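You operate a simulated robot arm through the tools that you are given. There is no shell and no other tool.

Carry out the task below with a simulated robot arm. There is one attempt and no reset: what you move stays moved.

Task
Turn the loose cream star wheel to 1 and tighten it.
Fine: washer one is off, leave it off; open the outfeed cover, tighten the black star knob, then shut the cover.

Only the result counts: the job must be done as asked and must still hold three seconds after the hand-in. Knocking over, shifting, dropping, spilling or breaking anything else fails it. A push-on lid holds only when it is set on centred and level and pressed home; a screw cap is set on level and turned clockwise until tight.

Robot
A 7-joint arm with a two-finger parallel gripper, fixed in place. Base frame: the origin is at the foot of the arm, x ahead of it, y to its left, z up. Units: m, rad, N and s.
With the tool pointing down near the work surface it reaches from about 0.3 to 0.7 m from the base axis. Its first joint turns from -1.152 to 1.152 rad. Payload 1.57 kg.
The TCP is the grasp point between the finger pads, 0.03 m short of the fingertips. In the tool frame z runs along the fingers and y along their closing line. The gripper opens to 0.11 m. The fingers are 0.024 m wide and 0.012 m thick; the gripper's body (0.048 by 0.112 m) begins 0.078 m behind the TCP.
Orientation is told as [roll, pitch, yaw] about the base's x, y, z axes, in that order, counted from this pose: with the fingers straight down and closing along the base's y, the tool's x points along the base's -x, its y along +y and its z along -z.

Tools
- The arm moves only by the tool play_rows. Its argument "targets" is a list of rows, each a list of 3 entries, a list of its own where there are three numbers: the shift along the tool's x, y, z in m, then the turn, a rotation vector about the tool's x, y, z in rad, then the gripper command, from -1 (shut) to 1 (fully open), values between in proportion. In form: [[[tx, ty, tz], [rx, ry, rz], jaw], ...]. A call has 1 to 20 rows; each row shifts and turns the commanded pose from where the row before left it, along the tool's axes as they then stand. Each row takes 0.2 s and may step no farther than 0.05 m and 0.15 rad from the row before; otherwise, or with a gripper value out of range, the whole call is refused. Where a pose cannot be reached the arm comes as near as it can. A force on the tool above 40 N (or 10 N above the force at the start of the call, whichever is more), or a blocked arm, ends the call early, and 0.2 s more pass. The fingers move at their own pace (about 0.108 m/s each) and stop on an object; they squeeze with about 43 N. The grip force told is the motor's: it shows also when the fingers shut on nothing. Time passes only in rows, and 0.2 s behind the last, so rows that do not move let the fingers close. It gives the time, the measured TCP pose, the force on the tool (base axes), the opening and the grip force at its end, in the units of the frame above (readings bear some noise), with the torque about the TCP (base axes, N m) and any sound that the robot's microphone picked up, and new pictures: "pictures" is both (left out), scene, wrist or none.
- Cameras (640 x 400 px; columns grow to the right, rows downward): "scene" is fixed at [0.1557, -0.3902, 1.3905]; the picture's right is [0.83, -0.56, 0.00], its down [-0.38, -0.56, -0.73] and it looks along [0.41, 0.61, -0.68] (base axes); focal length 259 px, centre (320, 200). "wrist" rides on the gripper at [0.07, 0.016, -0.141] in the tool frame; the picture's right is [-0.23, 0.97, 0.00], its down [-0.86, -0.20, -0.48] and it looks along [-0.47, -0.11, 0.88] (tool axes); focal length 222 px, centre (320, 200). There is no depth. A picture from a camera that has moved, and an enlarged one, comes with that camera's place and axes in the base frame and with its lens.
- zoom(camera, box): a new picture of the part [left, top, right, bottom] of that camera's present view, enlarged. No time passes.
- job_done(): hands the job in; it is judged then, once.

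Places have to be worked out from the pictures, the camera data and where the tool is seen. Open the gripper and draw the arm clear of the work before you hand the job in, unless the task says otherwise.

The tools are called after "Request:" as name(argument=value, ...) on one line, values as JSON. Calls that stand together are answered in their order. play_rows: Moves the arm, as the interface text tells. Its arguments: {"type":"object","properties":{"targets":{"type":"array"},"pictures":{"type":"string","enum":["both","scene","wrist","none"]}},"required":["targets"]} The other tools are called the same way: zoom (camera, box) takes an enlarged picture of a part of a camera's view; job_done () hands the job in.

At the start:

```text
t: 0.0
tool_pos: [0.3397, -0.1651, 1.2192]
tool_rot: [0.001, -0.001, 0.001]
ft_force: [0.0, -0.7, 0.0]
wrist_torque: [0.01, -0.02, -0.01]
grip_width: 0.1098
gripper_force: 0.0
```

scene: 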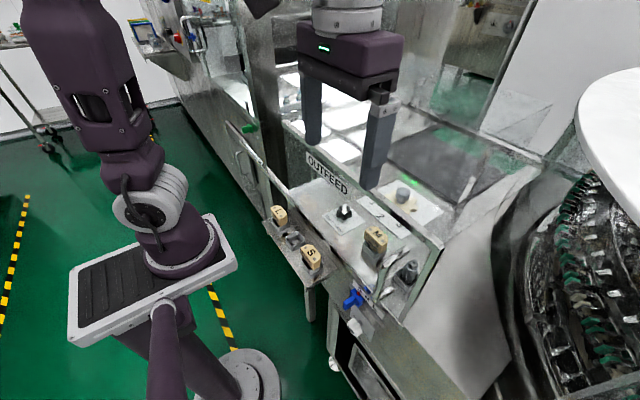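
wrist: 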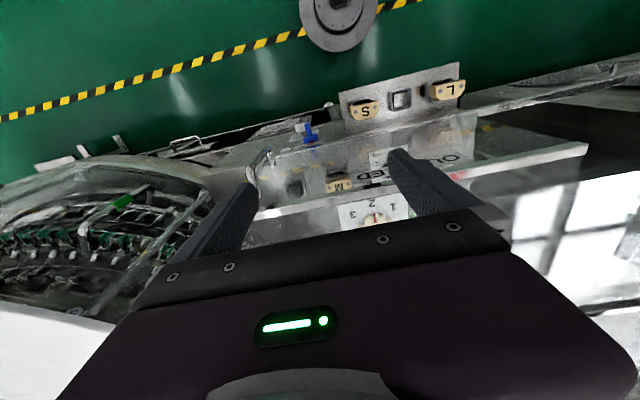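

I'll start by looking closely at the work area in both views before moving anything.

Request:
zoom(camera="scene", box=[240, 130, 480, 280])

Request:
zoom(camera="wrist", box=[240, 60, 500, 240])

Request:
zoom(camera="scene", box=[300, 220, 460, 350])

```text
2.67 times, centred on (360, 205) of scene
camera zoom: at [0.1557, -0.3902, 1.3905], right [0.83, -0.56, 0.0], down [-0.38, -0.56, -0.73], along [0.41, 0.61, -0.68], focal length 690 px, centre (213, 187)
```

zoom: 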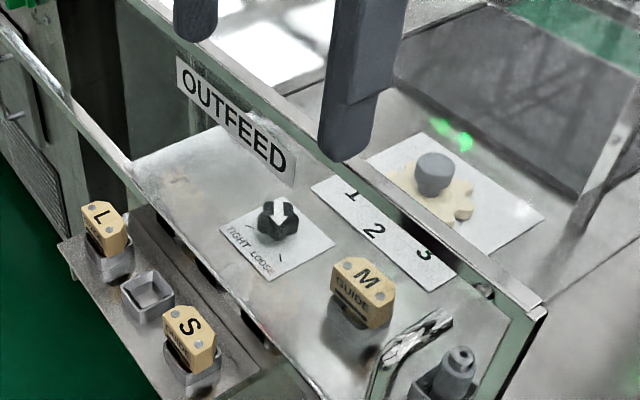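

```text
2.22 times, centred on (370, 150) of wrist
camera zoom: at [0.2697, -0.1483, 1.3601], right [0.23, 0.97, 0.0], down [0.86, -0.2, 0.48], along [0.47, -0.11, -0.88], focal length 494 px, centre (209, 311)
```

zoom: 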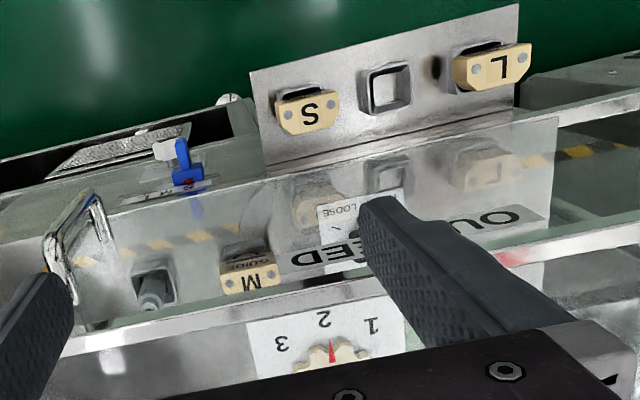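

```text
3.08 times, centred on (380, 285) of scene
camera zoom: at [0.1557, -0.3902, 1.3905], right [0.83, -0.56, 0.0], down [-0.38, -0.56, -0.73], along [0.41, 0.61, -0.68], focal length 796 px, centre (135, -62)
```

zoom: 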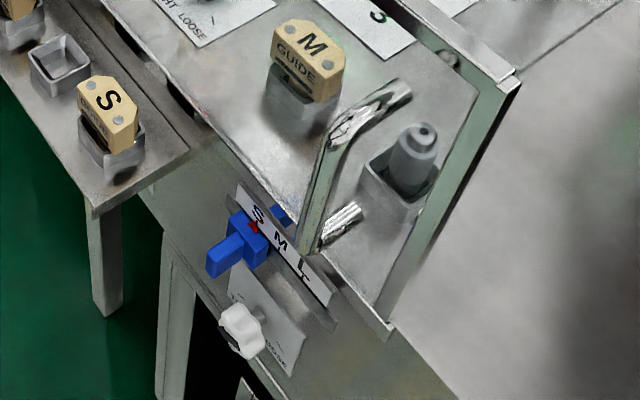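

The view is partly hidden by the fingers. I'll shift the tool a little forward at this safe height so the wrist camera sees the cream wheel, the black knob and the cover from above.

Request:
play_rows(targets=[[[-0.04, 0, 0], [0, 0, 0], 1], [[-0.04, 0, 0], [0, 0, 0], 1], [[0, 0, 0], [0, 0, 0], 1]], pictures="both")

```text
t: 0.8
tool_pos: [0.42, -0.1654, 1.2179]
tool_rot: [-0.001, 0.0, 0.002]
ft_force: [0.6, 0.3, 0.0]
wrist_torque: [0.03, 0.0, 0.01]
grip_width: 0.1099
gripper_force: 0.1
camera wrist: at [0.3503, -0.1479, 1.3602], right [0.23, 0.97, 0.0], down [0.86, -0.2, 0.48], along [0.47, -0.11, -0.88], focal length 222 px, centre (320, 200)
```

scene: 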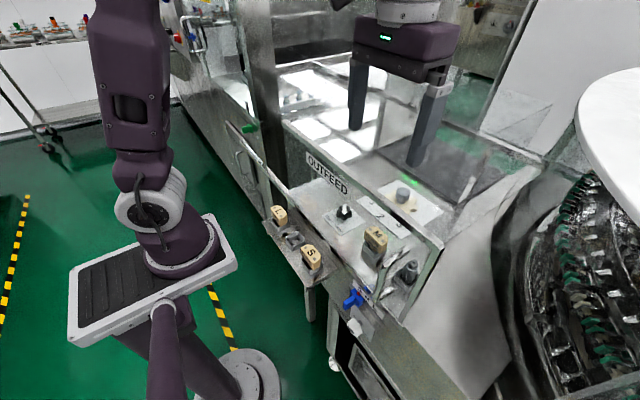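
wrist: 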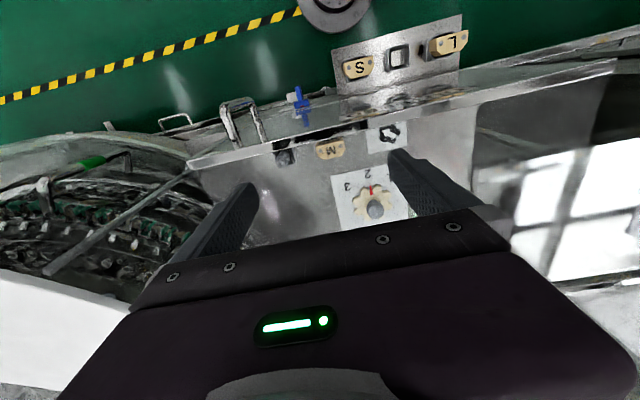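

Request:
zoom(camera="wrist", box=[200, 70, 480, 240])

Request:
zoom(camera="scene", box=[300, 140, 460, 280])

Request:
zoom(camera="scene", box=[220, 100, 480, 340])

```text
2.29 times, centred on (340, 155) of wrist
camera zoom: at [0.3503, -0.1479, 1.3602], right [0.23, 0.97, 0.0], down [0.86, -0.2, 0.48], along [0.47, -0.11, -0.88], focal length 508 px, centre (274, 303)
```

zoom: 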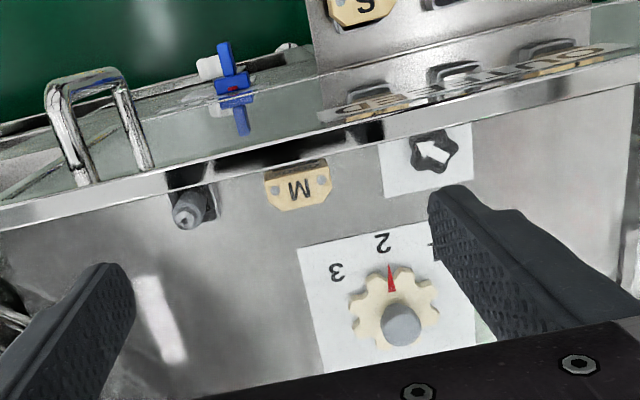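

```text
2.86 times, centred on (380, 210) of scene
camera zoom: at [0.1557, -0.3902, 1.3905], right [0.83, -0.56, 0.0], down [-0.38, -0.56, -0.73], along [0.41, 0.61, -0.68], focal length 739 px, centre (149, 171)
```

zoom: 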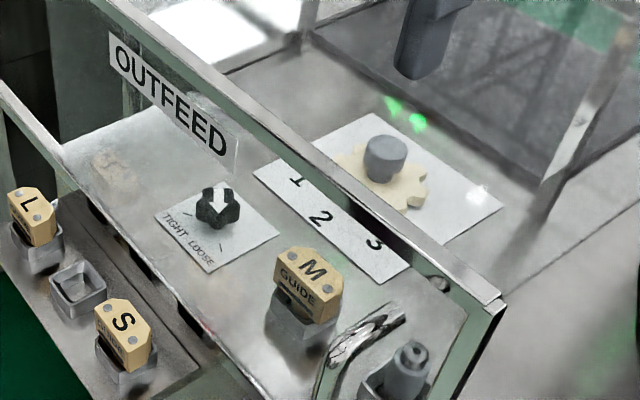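

```text
1.67 times, centred on (350, 220) of scene
camera zoom: at [0.1557, -0.3902, 1.3905], right [0.83, -0.56, 0.0], down [-0.38, -0.56, -0.73], along [0.41, 0.61, -0.68], focal length 431 px, centre (270, 167)
```

zoom: 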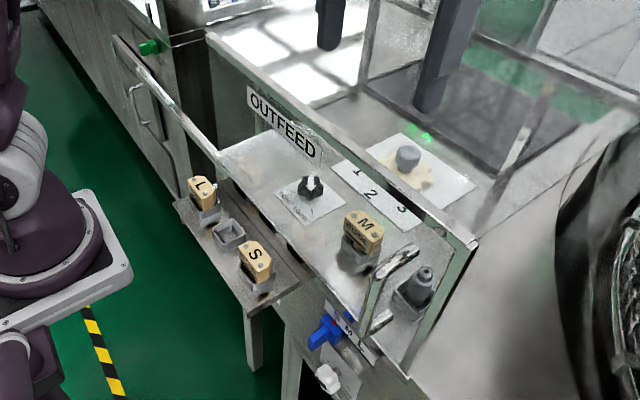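

The cover turns out to be an upright clear panel at about x≈0.40, spanning y from -0.31 to 0.12 and z from 0.87 to 1.13, with a vertical chrome handle near y≈-0.27. I'll zoom in on its ends to find a hinge or a rail.

Request:
zoom(camera="scene", box=[230, 90, 350, 200])

Request:
zoom(camera="scene", box=[340, 220, 470, 330])

Request:
zoom(camera="wrist", box=[400, 20, 640, 200])

Request:
zoom(camera="wrist", box=[150, 80, 330, 200])

```text
3.64 times, centred on (290, 145) of scene
camera zoom: at [0.1557, -0.3902, 1.3905], right [0.83, -0.56, 0.0], down [-0.38, -0.56, -0.73], along [0.41, 0.61, -0.68], focal length 941 px, centre (429, 400)
```

zoom: 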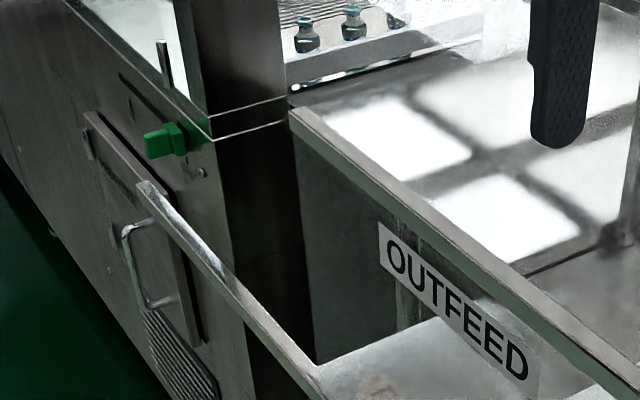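

```text
3.64 times, centred on (405, 275) of scene
camera zoom: at [0.1557, -0.3902, 1.3905], right [0.83, -0.56, 0.0], down [-0.38, -0.56, -0.73], along [0.41, 0.61, -0.68], focal length 941 px, centre (11, -73)
```

zoom: 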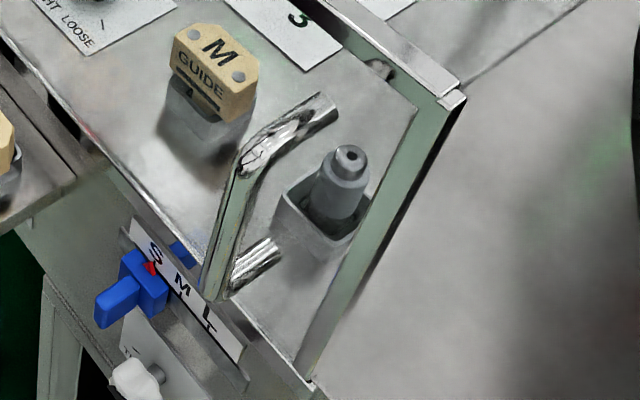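

```text
2.22 times, centred on (520, 110) of wrist
camera zoom: at [0.3503, -0.1479, 1.3602], right [0.23, 0.97, 0.0], down [0.86, -0.2, 0.48], along [0.47, -0.11, -0.88], focal length 494 px, centre (-124, 400)
```

zoom: 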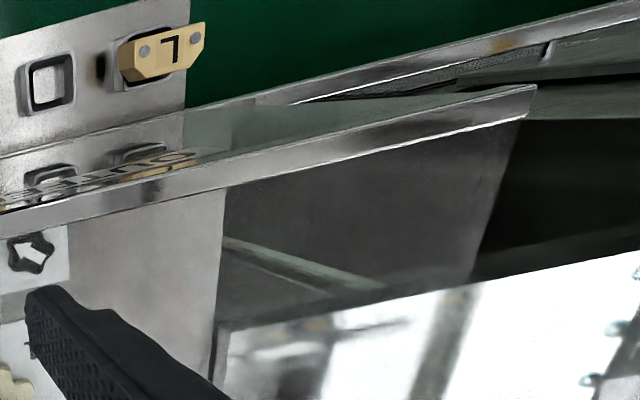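

```text
3.33 times, centred on (240, 140) of wrist
camera zoom: at [0.3503, -0.1479, 1.3602], right [0.23, 0.97, 0.0], down [0.86, -0.2, 0.48], along [0.47, -0.11, -0.88], focal length 740 px, centre (587, 400)
```

zoom: 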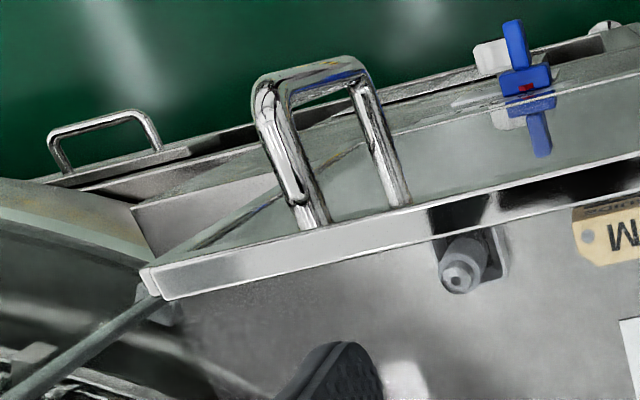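

The lower rail runs on past the cover's left end to about y≈0.51, so the cover should slide to the left (+y), and the handle is a vertical bar near (0.353, -0.268) from z 0.95 to 1.07. I'll move above the handle and take another look before going down.

Request:
play_rows(targets=[[[0.0225, -0.0345, 0], [0, 0, 0], 1], [[0.0225, -0.0345, 0], [0, 0, 0], 1], [[0.0225, -0.0345, 0], [0, 0, 0], 1], [[0, 0, 0], [0, 0, 0], 1]], pictures="both")

```text
t: 1.8
tool_pos: [0.3534, -0.2686, 1.2178]
tool_rot: [-0.001, 0.002, 0.001]
ft_force: [0.1, -0.6, 1.3]
wrist_torque: [0.03, 0.02, 0.0]
grip_width: 0.1098
gripper_force: 0.1
camera wrist: at [0.2831, -0.2523, 1.3601], right [0.23, 0.97, 0.0], down [0.85, -0.2, 0.48], along [0.47, -0.11, -0.88], focal length 222 px, centre (320, 200)
```

scene: 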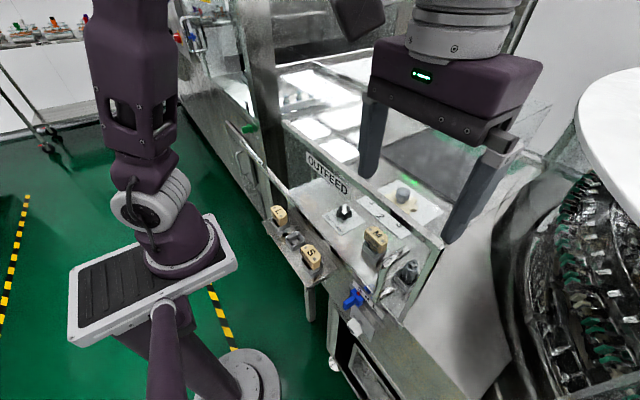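
wrist: 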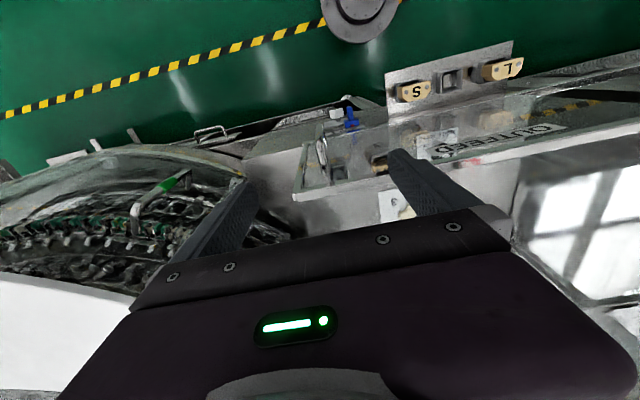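

Request:
zoom(camera="wrist", box=[260, 90, 420, 230])

Request:
zoom(camera="scene", box=[330, 220, 480, 330])

Request:
zoom(camera="scene", box=[330, 160, 460, 250])

```text
2.86 times, centred on (340, 160) of wrist
camera zoom: at [0.2831, -0.2523, 1.3601], right [0.23, 0.97, 0.0], down [0.85, -0.2, 0.48], along [0.47, -0.11, -0.88], focal length 635 px, centre (263, 314)
```

zoom: 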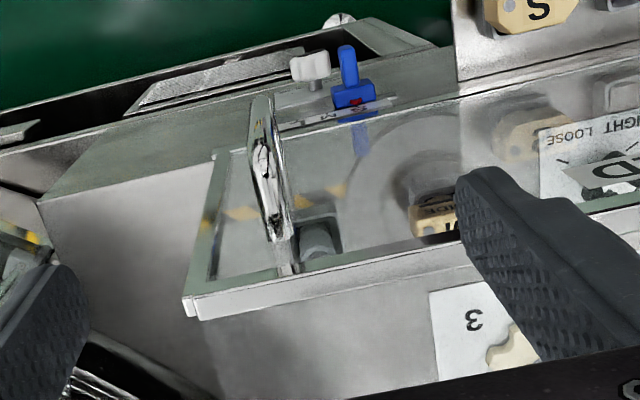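

```text
3.64 times, centred on (405, 275) of scene
camera zoom: at [0.1557, -0.3902, 1.3905], right [0.83, -0.56, 0.0], down [-0.38, -0.56, -0.73], along [0.41, 0.61, -0.68], focal length 941 px, centre (11, -73)
```

zoom: 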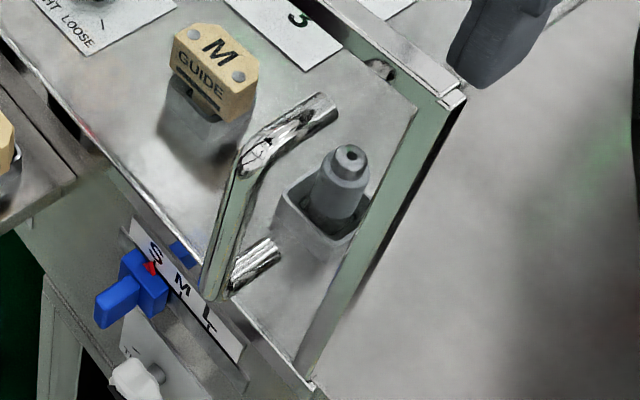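

```text
4.44 times, centred on (395, 205) of scene
camera zoom: at [0.1557, -0.3902, 1.3905], right [0.83, -0.56, 0.0], down [-0.38, -0.56, -0.73], along [0.41, 0.61, -0.68], focal length 1150 px, centre (-13, 178)
```

zoom: 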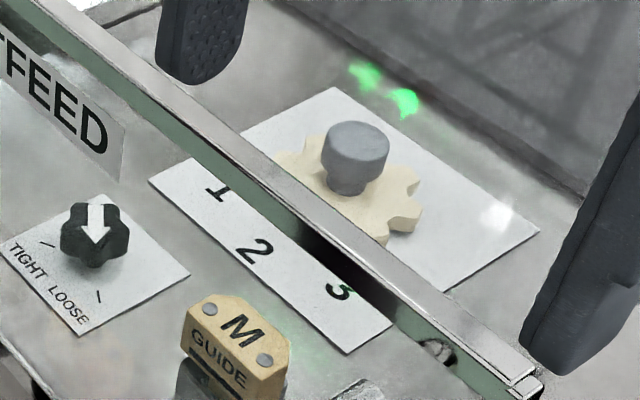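

The handle bar checks out at about (0.352, -0.269) with its top leg near z=1.07, and the open fingers are centred on it. I'll go down so the fingers straddle the bar, then close.

Request:
play_rows(targets=[[[0, 0, 0.04], [0, 0, 0], 1], [[0, 0, 0.04], [0, 0, 0], 1], [[0, 0, 0.04], [0, 0, 0], 1], [[0, 0, 0.025], [0, 0, 0], 1], [[0, 0, 0.02], [0, 0, 0], 1], [[0, 0, 0], [0, 0, 0], 1]], pictures="both")

```text
t: 3.2
tool_pos: [0.3525, -0.2695, 1.0512]
tool_rot: [-0.002, 0.0, -0.001]
ft_force: [0.4, -0.8, -0.6]
wrist_torque: [-0.01, 0.0, 0.03]
grip_width: 0.1101
gripper_force: 0.0
camera wrist: at [0.2821, -0.2522, 1.1946], right [0.23, 0.97, 0.0], down [0.85, -0.2, 0.48], along [0.47, -0.11, -0.88], focal length 222 px, centre (320, 200)
```

scene: 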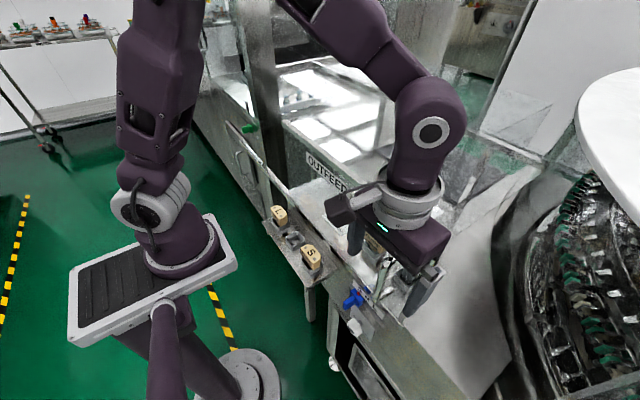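
wrist: 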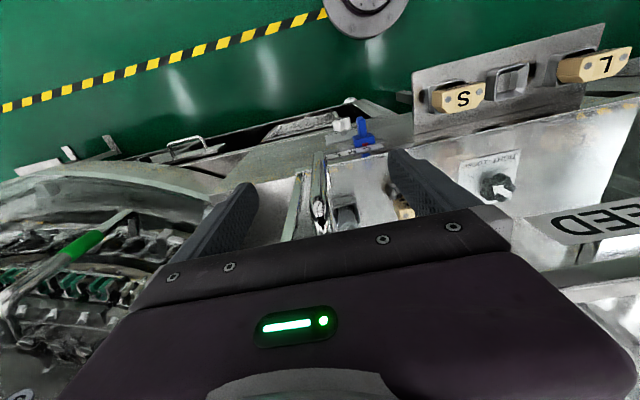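

The fingers are around the handle with no contact force, and the bar shows between them in the wrist view. I'll close on it.

Request:
play_rows(targets=[[[0, 0, 0], [0, 0, 0], -1], [[0, 0, 0], [0, 0, 0], -1], [[0, 0, 0], [0, 0, 0], -1], [[0, 0, 0], [0, 0, 0], -1]], pictures="wrist")

```text
t: 4.2
tool_pos: [0.3517, -0.2684, 1.0526]
tool_rot: [0.001, 0.001, 0.0]
ft_force: [0.6, -4.1, -3.4]
wrist_torque: [0.13, -0.54, -0.06]
grip_width: 0.0137
gripper_force: 30.5
camera wrist: at [0.2821, -0.2525, 1.1949], right [0.23, 0.97, 0.0], down [0.85, -0.2, 0.48], along [0.47, -0.11, -0.88], focal length 222 px, centre (320, 200)
```

wrist: 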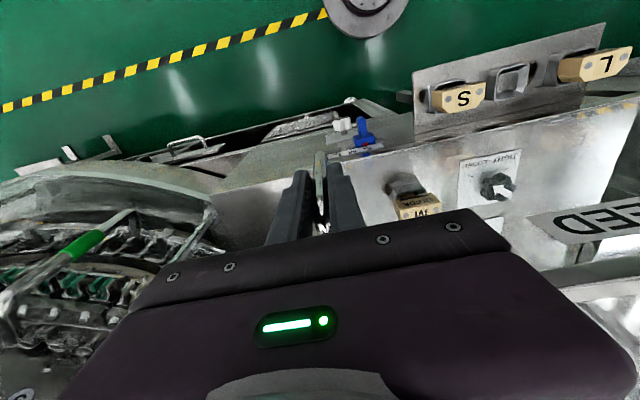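

The bar is gripped (0.014 m wide). I'll try a short slide to +y and watch the forces.

Request:
play_rows(targets=[[[0, 0.01, 0], [0, 0, 0], -1], [[0, 0.015, 0], [0, 0, 0], -1], [[0, 0.015, 0], [0, 0, 0], -1]], pictures="both")

```text
t: 5.0
tool_pos: [0.3515, -0.2275, 1.0536]
tool_rot: [0.003, 0.001, 0.0]
ft_force: [0.9, 0.5, -8.0]
wrist_torque: [-0.18, 0.46, 0.14]
grip_width: 0.0139
gripper_force: 30.4
camera wrist: at [0.2823, -0.2115, 1.1951], right [0.23, 0.97, 0.0], down [0.86, -0.2, 0.48], along [0.46, -0.11, -0.88], focal length 222 px, centre (320, 200)
```

scene: 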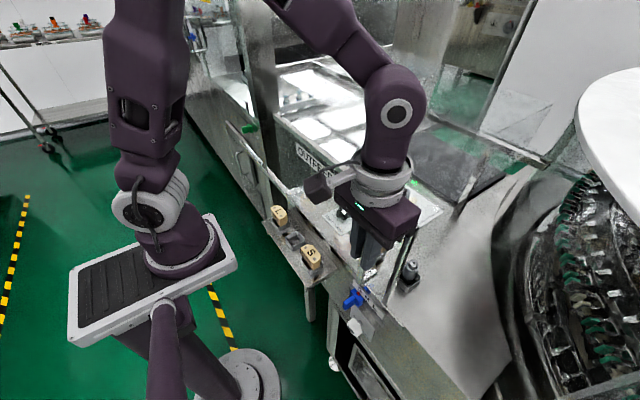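
wrist: 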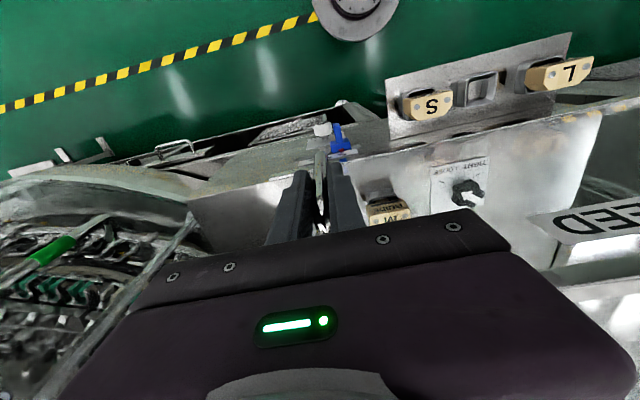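

The cover slides with little sideways force. I'll continue left in modest steps.

Request:
play_rows(targets=[[[0, 0.025, 0], [0, 0, 0], -1], [[0, 0.03, 0], [0, 0, 0], -1], [[0, 0.03, 0], [0, 0, 0], -1], [[0, 0.03, 0], [0, 0, 0], -1], [[0, 0.025, 0], [0, 0, 0], -1], [[0, 0, 0], [0, 0, 0], -1]], pictures="both")

```text
t: 6.4
tool_pos: [0.3524, -0.0884, 1.0531]
tool_rot: [0.0, 0.001, -0.001]
ft_force: [-2.5, 2.8, -22.7]
wrist_torque: [-0.38, 0.2, 0.05]
grip_width: 0.0139
gripper_force: 29.7
camera wrist: at [0.2821, -0.0714, 1.1957], right [0.23, 0.97, 0.0], down [0.86, -0.2, 0.48], along [0.46, -0.11, -0.88], focal length 222 px, centre (320, 200)
```

scene: 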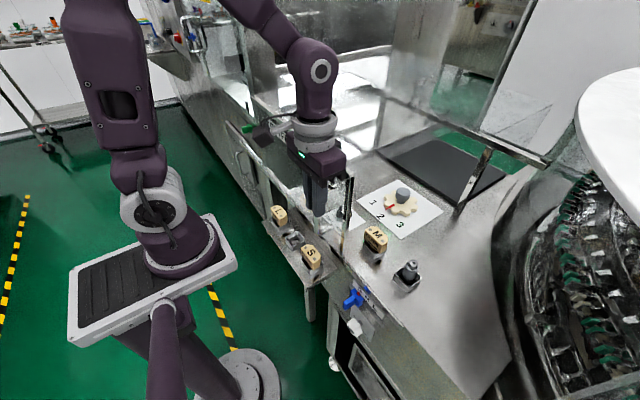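
wrist: 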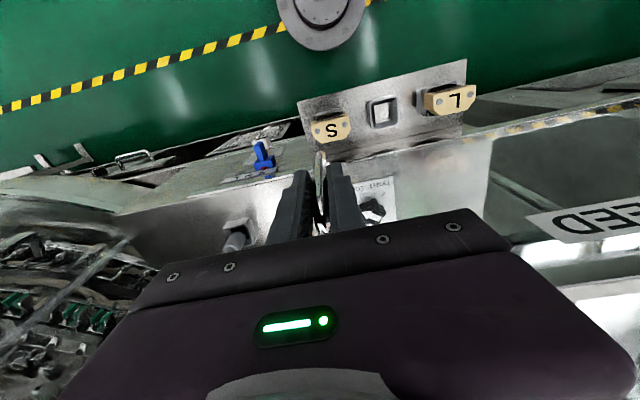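

The sideways force is small, but a vertical load of about 23 N has built up from the firm grip. I'll loosen the fingers to a loose fork around the bar to shed it, then push on.

Request:
play_rows(targets=[[[0, 0, 0], [0, 0, 0], -0.6], [[0, 0, 0], [0, 0, 0], -0.6]], pictures="none")

```text
t: 7.0
tool_pos: [0.3537, -0.0878, 1.0548]
tool_rot: [0.001, 0.0, 0.0]
ft_force: [0.7, 0.0, -0.3]
wrist_torque: [0.01, 0.02, 0.0]
grip_width: 0.0221
gripper_force: 0.1
```

The load is gone. I'll keep pushing the bar left with the fork.

Request:
play_rows(targets=[[[0, 0.02, 0], [0, 0, 0], -0.6], [[0, 0.03, 0], [0, 0, 0], -0.6], [[0, 0.03, 0], [0, 0, 0], -0.6], [[0, 0.03, 0], [0, 0, 0], -0.6], [[0, 0.03, 0], [0, 0, 0], -0.6], [[0, 0, 0], [0, 0, 0], -0.6]], pictures="both")

```text
t: 8.4
tool_pos: [0.3525, 0.0529, 1.0541]
tool_rot: [-0.002, 0.0, 0.0]
ft_force: [-0.7, 0.4, 0.2]
wrist_torque: [0.01, -0.01, 0.0]
grip_width: 0.023
gripper_force: 0.5
camera wrist: at [0.2816, 0.0684, 1.1953], right [0.23, 0.97, 0.0], down [0.86, -0.2, 0.48], along [0.47, -0.11, -0.88], focal length 222 px, centre (320, 200)
```

scene: 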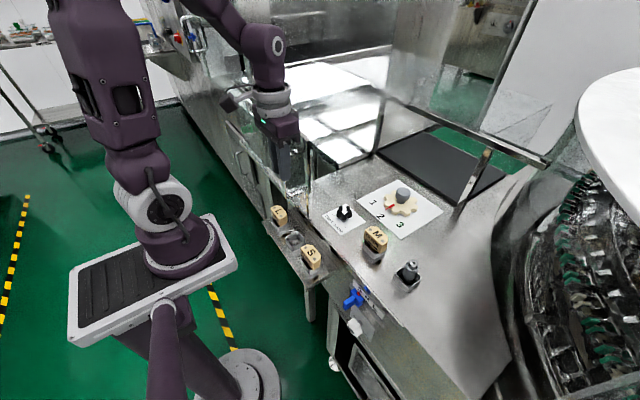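
wrist: 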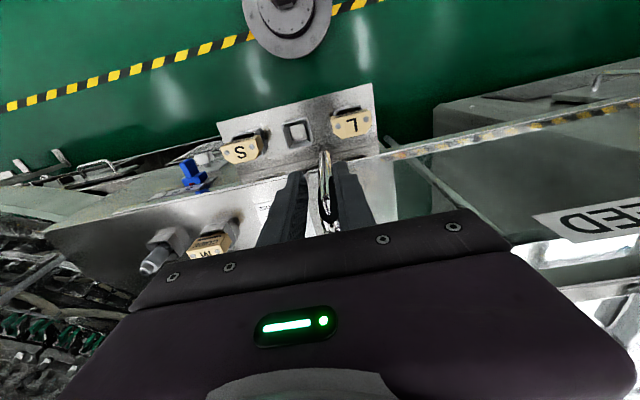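

The cover has moved left smoothly and the deck is exposed. I'll look at the wheel and knob before going further.

Request:
zoom(camera="scene", box=[310, 170, 450, 270])

Request:
zoom(camera="scene", box=[210, 80, 390, 230])

```text
4.00 times, centred on (380, 220) of scene
camera zoom: at [0.1557, -0.3902, 1.3905], right [0.83, -0.56, 0.0], down [-0.38, -0.56, -0.73], along [0.41, 0.61, -0.68], focal length 1035 px, centre (80, 120)
```

zoom: 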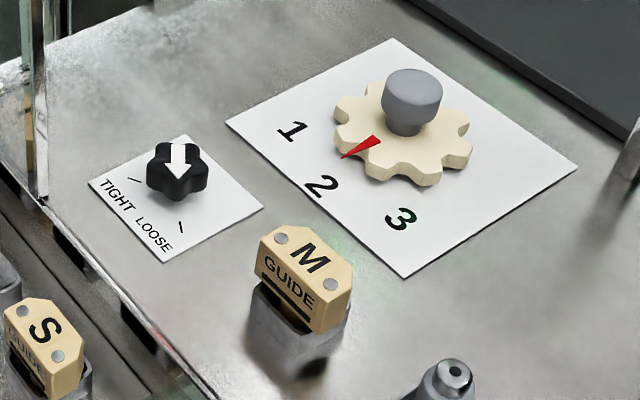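

```text
2.67 times, centred on (300, 155) of scene
camera zoom: at [0.1557, -0.3902, 1.3905], right [0.83, -0.56, 0.0], down [-0.38, -0.56, -0.73], along [0.41, 0.61, -0.68], focal length 690 px, centre (373, 320)
```

zoom: 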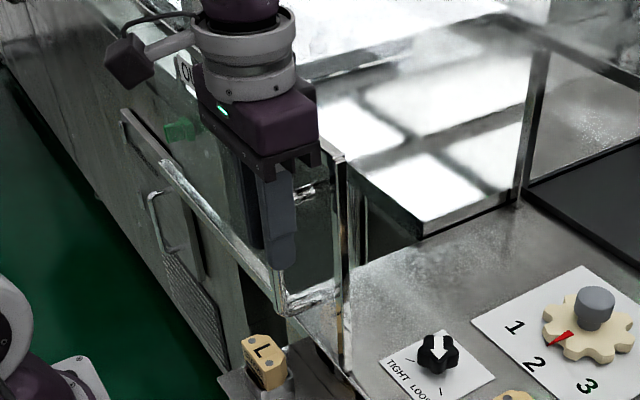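

The red pointer is on 2, and the black knob's arrow is on LOOSE (about 235°), with TIGHT clockwise from it (about 130°). For more clearance I'll push the cover a bit further left.

Request:
play_rows(targets=[[[0, 0.02, 0], [0, 0, 0], -0.6], [[0, 0.02, 0], [0, 0, 0], -0.6], [[0, 0.02, 0], [0, 0, 0], -0.6], [[0, 0, 0], [0, 0, 0], -0.6]], pictures="scene")

```text
t: 9.4
tool_pos: [0.3519, 0.1132, 1.0531]
tool_rot: [0.002, 0.0, 0.001]
ft_force: [-0.3, 0.8, -0.7]
wrist_torque: [-0.01, 0.03, 0.01]
grip_width: 0.0222
gripper_force: 0.0
```

scene: 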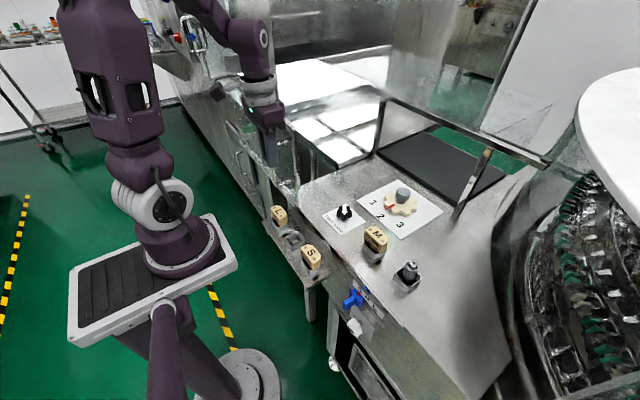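

The cover is open well clear of the knob with no resistance. I'll open the fork, rise, and cross to above the cream wheel at a safe height.

Request:
play_rows(targets=[[[0, 0, 0], [0, 0, 0], 0.2], [[0, 0, 0], [0, 0, 0], 0.2], [[0, 0, -0.04], [0, 0, 0], 0.2], [[0, 0, -0.045], [0, 0, 0], 0.2], [[0, 0, -0.045], [0, 0, 0], 0.2], [[0, 0, -0.045], [0, 0, 0], 0.2], [[-0.0385, -0.0285, 0], [0, 0, 0], 0.2], [[-0.0385, -0.0285, 0], [0, 0, 0], 0.2], [[-0.0385, -0.0285, 0], [0, 0, 0], 0.2], [[-0.0385, -0.0285, 0], [0, 0, 0], 0.2], [[-0.0385, -0.0285, 0], [0, 0, 0], 0.2], [[-0.0385, -0.0285, 0], [0, 0, 0], 0.2], [[-0.0385, -0.0285, 0], [0, 0, 0], 0.2], [[0, 0, 0], [0, 0, 0], 0.2]], pictures="both")

```text
t: 12.4
tool_pos: [0.5839, -0.0794, 1.2135]
tool_rot: [0.0, 0.0, 0.0]
ft_force: [0.0, 0.0, 0.0]
wrist_torque: [0.0, -0.01, 0.03]
grip_width: 0.0661
gripper_force: 0.0
out of reach, approached as far as the arm can: row 12, 13
camera wrist: at [0.5132, -0.0636, 1.3552], right [0.23, 0.97, 0.0], down [0.86, -0.2, 0.48], along [0.47, -0.11, -0.88], focal length 222 px, centre (320, 200)
```

scene: 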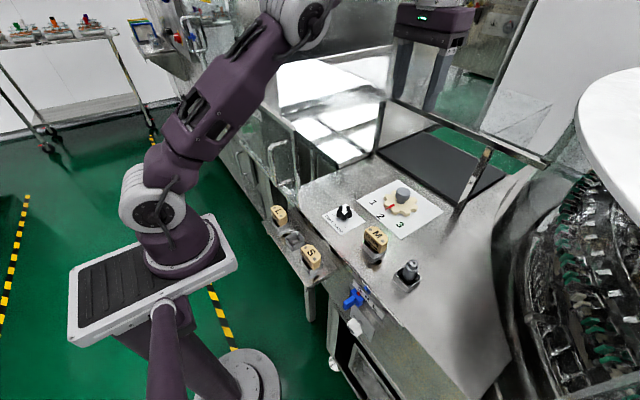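
wrist: 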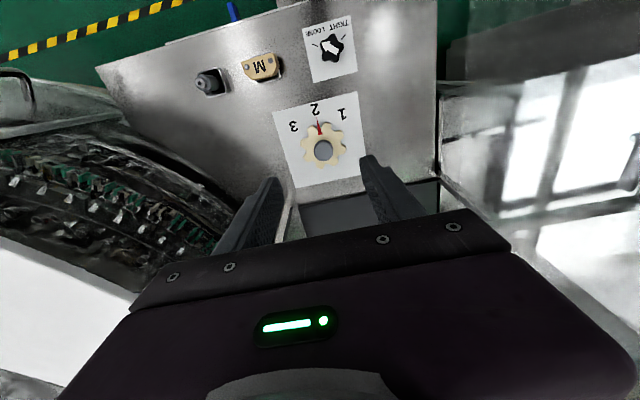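

The arm hit its reach limit at this height (x=0.584); lower down it reaches farther. The wrist view of the wheel and knob is good now, so I'll zoom for exact angles.

Request:
zoom(camera="wrist", box=[240, 10, 400, 200])

Request:
zoom(camera="scene", box=[320, 170, 450, 260])

```text
2.11 times, centred on (320, 105) of wrist
camera zoom: at [0.5132, -0.0636, 1.3552], right [0.23, 0.97, 0.0], down [0.86, -0.2, 0.48], along [0.47, -0.11, -0.88], focal length 468 px, centre (320, 400)
```

zoom: 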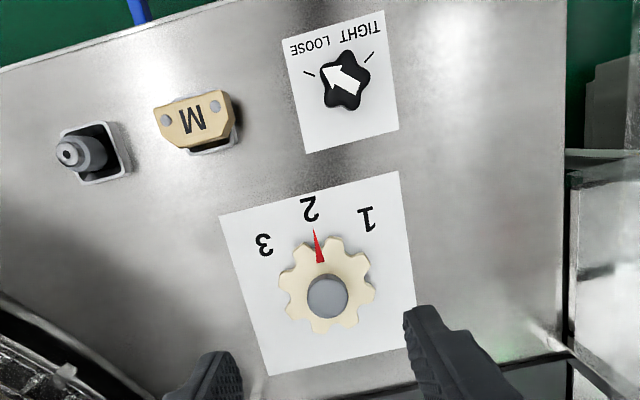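

```text
4.44 times, centred on (385, 215) of scene
camera zoom: at [0.1557, -0.3902, 1.3905], right [0.83, -0.56, 0.0], down [-0.38, -0.56, -0.73], along [0.41, 0.61, -0.68], focal length 1150 px, centre (31, 133)
```

zoom: 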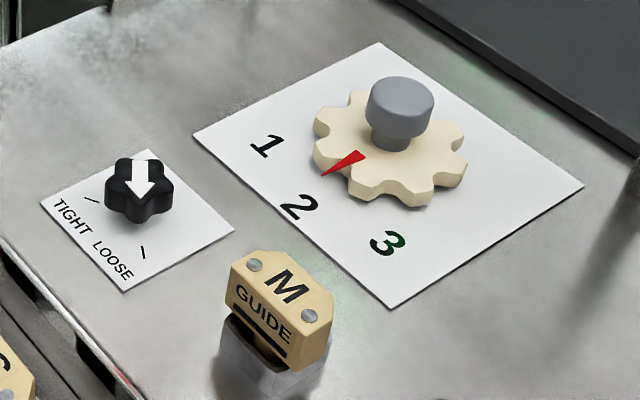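

From this view the numbers sit at exactly 45° spacing (1 at 135°, 2 at 180°, 3 at 225° about the hub), the pointer is on 2, and the hub is near (0.628, -0.085) with its top at z≈0.945. I'll descend part way with a 0.39 rad counter-clockwise pre-turn so the 45° clockwise turn stays centred.

Request:
play_rows(targets=[[[0, 0, 0.04], [0, 0, -0.13], 0.2], [[0, 0, 0.04], [0, 0, -0.13], 0.2], [[0, 0, 0.04], [0, 0, -0.13], 0.2], [[0, 0, 0], [0, 0, 0], 0.2]], pictures="both")

```text
t: 13.4
tool_pos: [0.5831, -0.0802, 1.0915]
tool_rot: [-0.001, 0.0, 0.391]
ft_force: [-0.1, 0.5, 0.0]
wrist_torque: [0.0, -0.02, 0.03]
grip_width: 0.0659
gripper_force: 0.0
camera wrist: at [0.5114, -0.0915, 1.2334], right [-0.16, 0.99, 0.0], down [0.87, 0.14, 0.48], along [0.47, 0.08, -0.88], focal length 222 px, centre (320, 200)
```

scene: 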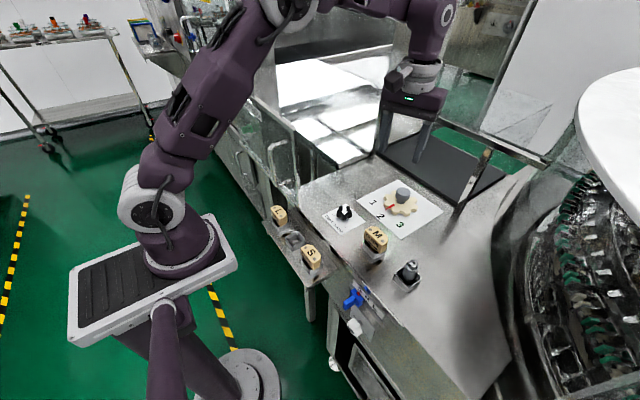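
wrist: 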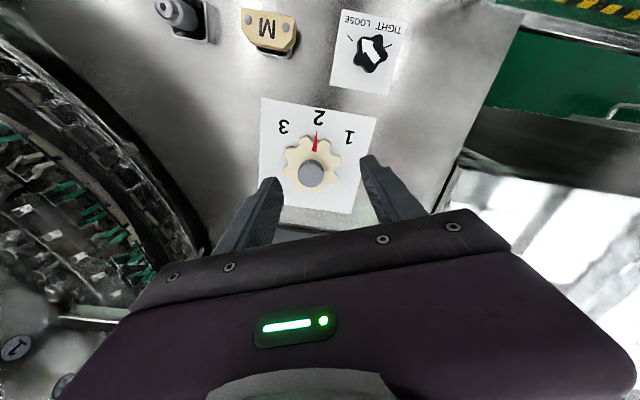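

The hub reads (0.627, -0.084) from here as well. I'll move over it while lowering to z≈1.0 and check the alignment.

Request:
play_rows(targets=[[[0, 0, 0.035], [0, 0, 0], 0.36], [[-0.0196, -0.0102, 0.02], [0, 0, 0], 0.36], [[-0.0196, -0.0102, 0.02], [0, 0, 0], 0.36], [[0, 0, 0.01], [0, 0, 0], 0.36], [[0, 0, 0], [0, 0, 0], 0.36]], pictures="both")

```text
t: 14.6
tool_pos: [0.6269, -0.0835, 1.007]
tool_rot: [0.001, -0.001, 0.391]
ft_force: [0.8, 0.6, 0.0]
wrist_torque: [0.01, -0.04, 0.02]
grip_width: 0.0746
gripper_force: 0.1
camera wrist: at [0.5561, -0.096, 1.1496], right [-0.16, 0.99, 0.0], down [0.87, 0.14, 0.48], along [0.47, 0.08, -0.88], focal length 222 px, centre (320, 200)
```

scene: 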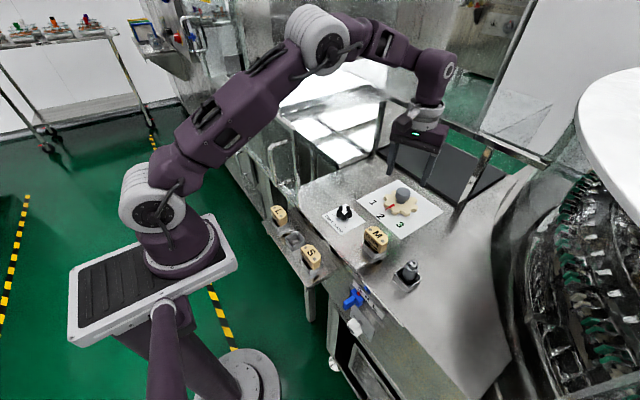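
wrist: 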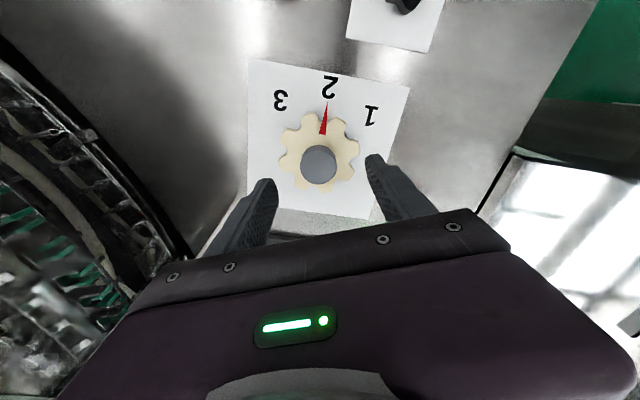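

Aligned to within about 2 mm. I'll lower so the pads reach the gray head on the wheel, keeping the fingertips just above the cream star.

Request:
play_rows(targets=[[[-0.001, -0.0025, 0.02], [0, 0, 0], 0.36], [[0, 0, 0.02], [0, 0, 0], 0.36], [[0, 0, 0.015], [0, 0, 0], 0.36], [[0, 0, 0], [0, 0, 0], 0.36]], pictures="both")

Request:
zoom(camera="scene", box=[350, 130, 470, 230])

Request:
zoom(camera="wrist", box=[220, 80, 420, 230])

```text
t: 15.6
tool_pos: [0.6296, -0.0863, 0.953]
tool_rot: [-0.001, -0.001, 0.389]
ft_force: [-0.6, 0.3, -1.1]
wrist_torque: [0.0, 0.04, 0.0]
grip_width: 0.0749
gripper_force: 0.1
camera wrist: at [0.5576, -0.0975, 1.0947], right [-0.16, 0.99, 0.0], down [0.87, 0.14, 0.48], along [0.47, 0.08, -0.88], focal length 222 px, centre (320, 200)
```

scene: 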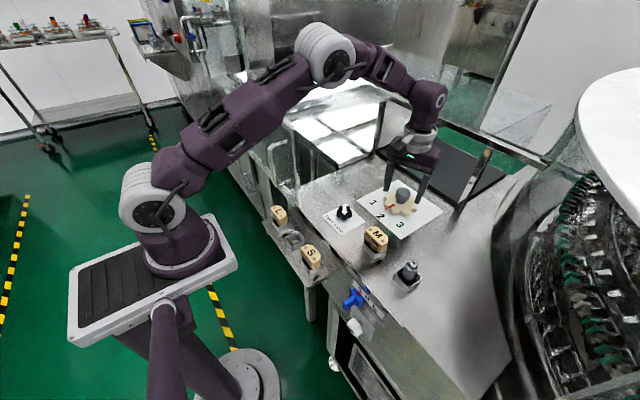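
wrist: 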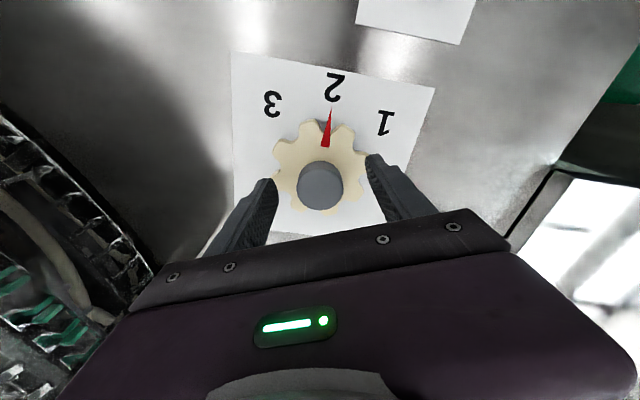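

```text
4.00 times, centred on (410, 180) of scene
camera zoom: at [0.1557, -0.3902, 1.3905], right [0.83, -0.56, 0.0], down [-0.38, -0.56, -0.73], along [0.41, 0.61, -0.68], focal length 1035 px, centre (-40, 280)
```

zoom: 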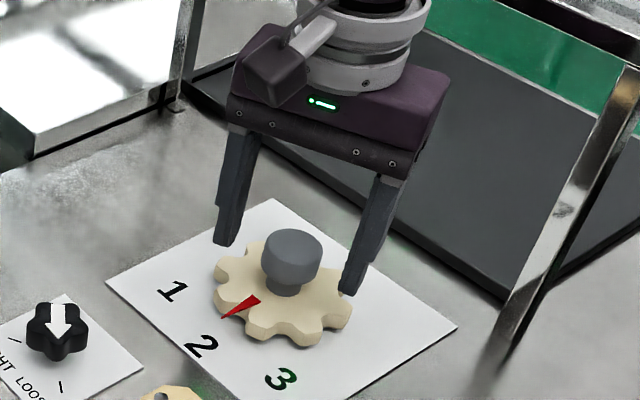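

```text
2.67 times, centred on (320, 155) of wrist
camera zoom: at [0.5576, -0.0975, 1.0947], right [-0.16, 0.99, 0.0], down [0.87, 0.14, 0.48], along [0.47, 0.08, -0.88], focal length 592 px, centre (320, 320)
```

zoom: 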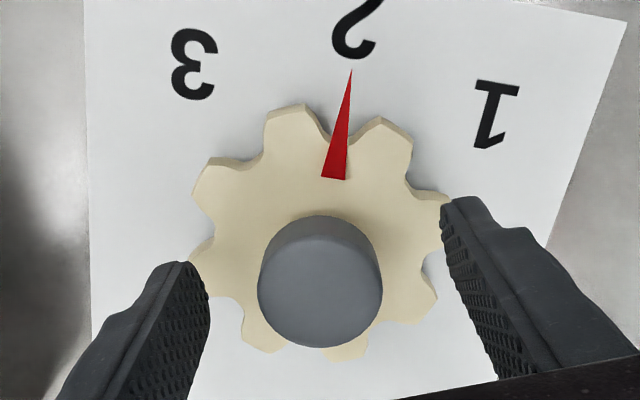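

The gray head is centred between the pads, with fingertips at z≈0.923 above the star. Closing on the head.

Request:
play_rows(targets=[[[0, 0, 0.002], [0, 0, 0], 0.0], [[0, 0, 0], [0, 0, 0], -1], [[0, 0, 0], [0, 0, 0], -1], [[0, 0, 0], [0, 0, 0], -1]], pictures="wrist")

```text
t: 16.6
tool_pos: [0.6284, -0.0878, 0.9517]
tool_rot: [-0.002, 0.0, 0.39]
ft_force: [7.4, -10.1, -3.0]
wrist_torque: [0.1, -0.3, -0.09]
grip_width: 0.0372
gripper_force: 43.6
camera wrist: at [0.5581, -0.0986, 1.093], right [-0.16, 0.99, 0.0], down [0.87, 0.14, 0.48], along [0.47, 0.08, -0.88], focal length 222 px, centre (320, 200)
```

wrist: 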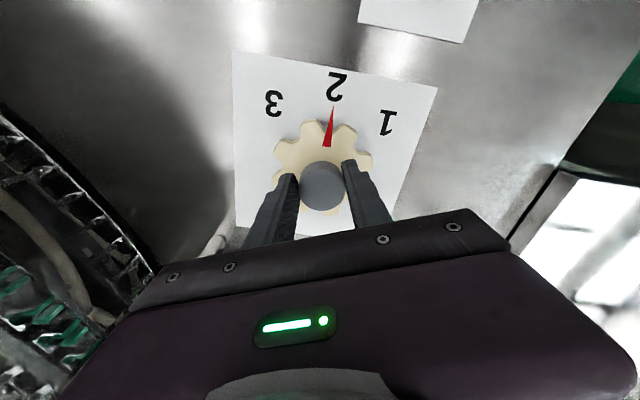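

The head is gripped (0.037 m) with a ~12 N side push along the closing line, so the hub centre lies about a millimetre to tool −y. I'll shift by that to relieve it.

Request:
play_rows(targets=[[[0, -0.001, 0], [0, 0, 0], -1], [[0, 0, 0], [0, 0, 0], -1]], pictures="none")

```text
t: 17.2
tool_pos: [0.6285, -0.0883, 0.952]
tool_rot: [0.001, 0.001, 0.389]
ft_force: [5.1, -9.0, 3.7]
wrist_torque: [0.18, 0.02, -0.07]
grip_width: 0.0371
gripper_force: 43.6
```

Request:
play_rows(targets=[[[0, -0.002, 0], [0, 0, 0], -1], [[0, 0, 0], [0, 0, 0], -1]], pictures="none")

```text
t: 17.8
tool_pos: [0.6291, -0.087, 0.9519]
tool_rot: [0.002, 0.0, 0.391]
ft_force: [-2.9, 5.2, 8.6]
wrist_torque: [-0.27, 0.27, 0.03]
grip_width: 0.0371
gripper_force: 43.2
```

That overshot slightly, with the side force now about 6 N the other way, so I'll shift back 0.7 mm and start a small clockwise turn to see whether the wheel follows.

Request:
play_rows(targets=[[[0, 0.0007, 0], [0, 0, 0], -1], [[0, 0, 0], [0, 0, 0.08], -1], [[0, 0, 0], [0, 0, 0.08], -1], [[0, 0, 0], [0, 0, 0], -1]], pictures="wrist")

Request:
zoom(camera="scene", box=[350, 150, 450, 235])

```text
t: 18.8
tool_pos: [0.629, -0.0875, 0.9509]
tool_rot: [0.002, 0.001, 0.23]
ft_force: [-12.3, 16.4, 12.8]
wrist_torque: [0.32, -0.26, 0.11]
grip_width: 0.037
gripper_force: 43.4
camera wrist: at [0.5572, -0.0868, 1.0931], right [0.0, 1.0, 0.0], down [0.88, 0.0, 0.48], along [0.48, 0.0, -0.88], focal length 222 px, centre (320, 200)
```

wrist: 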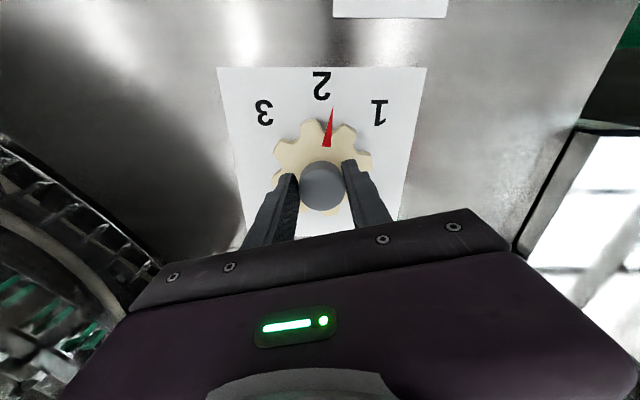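

```text
4.71 times, centred on (400, 192) of scene
camera zoom: at [0.1552, -0.3897, 1.3907], right [0.83, -0.56, 0.0], down [-0.38, -0.56, -0.73], along [0.41, 0.6, -0.68], focal length 1217 px, centre (-56, 235)
```

zoom: 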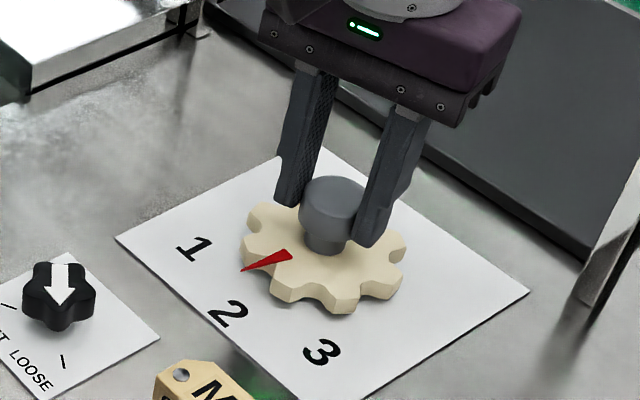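

The wheel follows the grip (the pointer has left 2 towards 1). Side and vertical loads have crept up, so I'll relieve them slightly before continuing.

Request:
play_rows(targets=[[[0, 0.0015, -0.001], [0, 0, 0], -1], [[0, 0, 0], [0, 0, 0], -1]], pictures="none")

```text
t: 19.4
tool_pos: [0.6283, -0.0869, 0.9515]
tool_rot: [0.001, 0.0, 0.23]
ft_force: [-7.8, 14.1, -9.2]
wrist_torque: [0.17, -1.04, 0.11]
grip_width: 0.0371
gripper_force: 43.1
```

The vertical load flipped sign, so it is very stiff; I'll give back 0.4 mm and shift a bit more in tool +y.

Request:
play_rows(targets=[[[0, 0.0015, 0.0004], [0, 0, 0], -1], [[0, 0, 0], [0, 0, 0], -1]], pictures="none")

```text
t: 20.0
tool_pos: [0.6286, -0.0864, 0.9514]
tool_rot: [-0.002, 0.001, 0.229]
ft_force: [-2.5, 1.8, -13.6]
wrist_torque: [0.45, 0.24, 0.02]
grip_width: 0.0371
gripper_force: 43.3
```

Side force is near zero now. I'll lower 0.6 mm and keep turning clockwise by another 0.24 rad, watching the forces.

Request:
play_rows(targets=[[[0, 0, 0.0006], [0, 0, 0.08], -1], [[0, 0, 0], [0, 0, 0.08], -1], [[0, 0, 0], [0, 0, 0.08], -1], [[0, 0, 0], [0, 0, 0], -1]], pictures="none")

```text
t: 21.0
tool_pos: [0.6287, -0.0854, 0.9511]
tool_rot: [0.0, 0.0, -0.011]
ft_force: [-6.2, 7.2, -1.8]
wrist_torque: [-0.31, 0.65, 0.02]
grip_width: 0.0372
gripper_force: 43.7
```

Loads are fine (about 9 N sideways). Continuing clockwise by about 0.26 rad.

Request:
play_rows(targets=[[[0, 0.0008, 0], [0, 0, 0.08], -1], [[0, 0, 0], [0, 0, 0.09], -1], [[0, 0, 0], [0, 0, 0.09], -1], [[0, 0, 0], [0, 0, 0], -1]], pictures="wrist")

Request:
zoom(camera="wrist", box=[220, 60, 420, 220])

Request:
zoom(camera="scene", box=[350, 150, 450, 235])

```text
t: 22.0
tool_pos: [0.6284, -0.0839, 0.9506]
tool_rot: [0.002, 0.0, -0.27]
ft_force: [-3.5, 14.7, -2.0]
wrist_torque: [0.06, 0.36, 0.06]
grip_width: 0.0371
gripper_force: 43.3
camera wrist: at [0.5658, -0.0493, 1.0931], right [0.48, 0.88, 0.0], down [0.77, -0.42, 0.48], along [0.42, -0.23, -0.88], focal length 222 px, centre (320, 200)
```

wrist: 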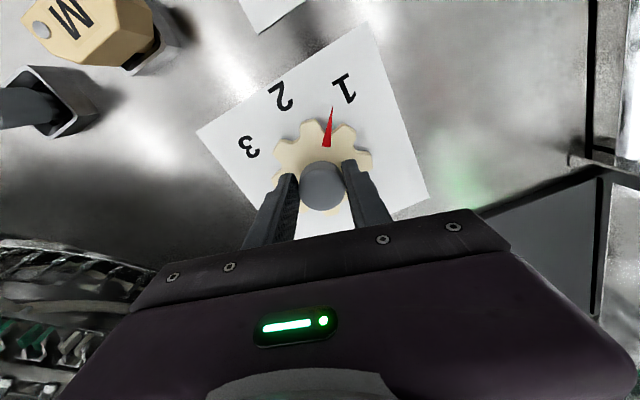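

```text
2.50 times, centred on (320, 140) of wrist
camera zoom: at [0.5658, -0.0493, 1.0931], right [0.48, 0.88, 0.0], down [0.77, -0.42, 0.48], along [0.42, -0.23, -0.88], focal length 555 px, centre (320, 350)
```

zoom: 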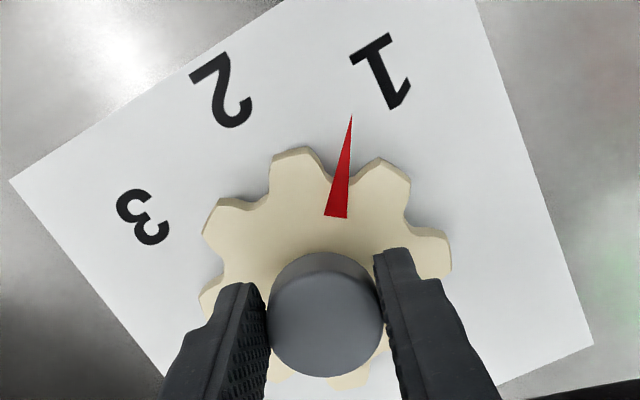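

```text
4.71 times, centred on (400, 192) of scene
camera zoom: at [0.1557, -0.3898, 1.3906], right [0.83, -0.56, 0.0], down [-0.38, -0.56, -0.73], along [0.41, 0.6, -0.68], focal length 1217 px, centre (-56, 235)
```

zoom: 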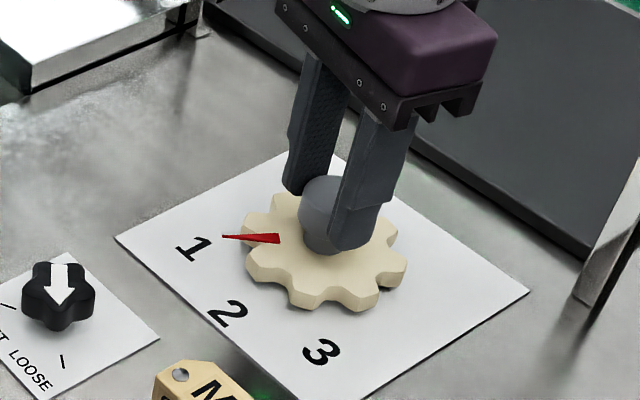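

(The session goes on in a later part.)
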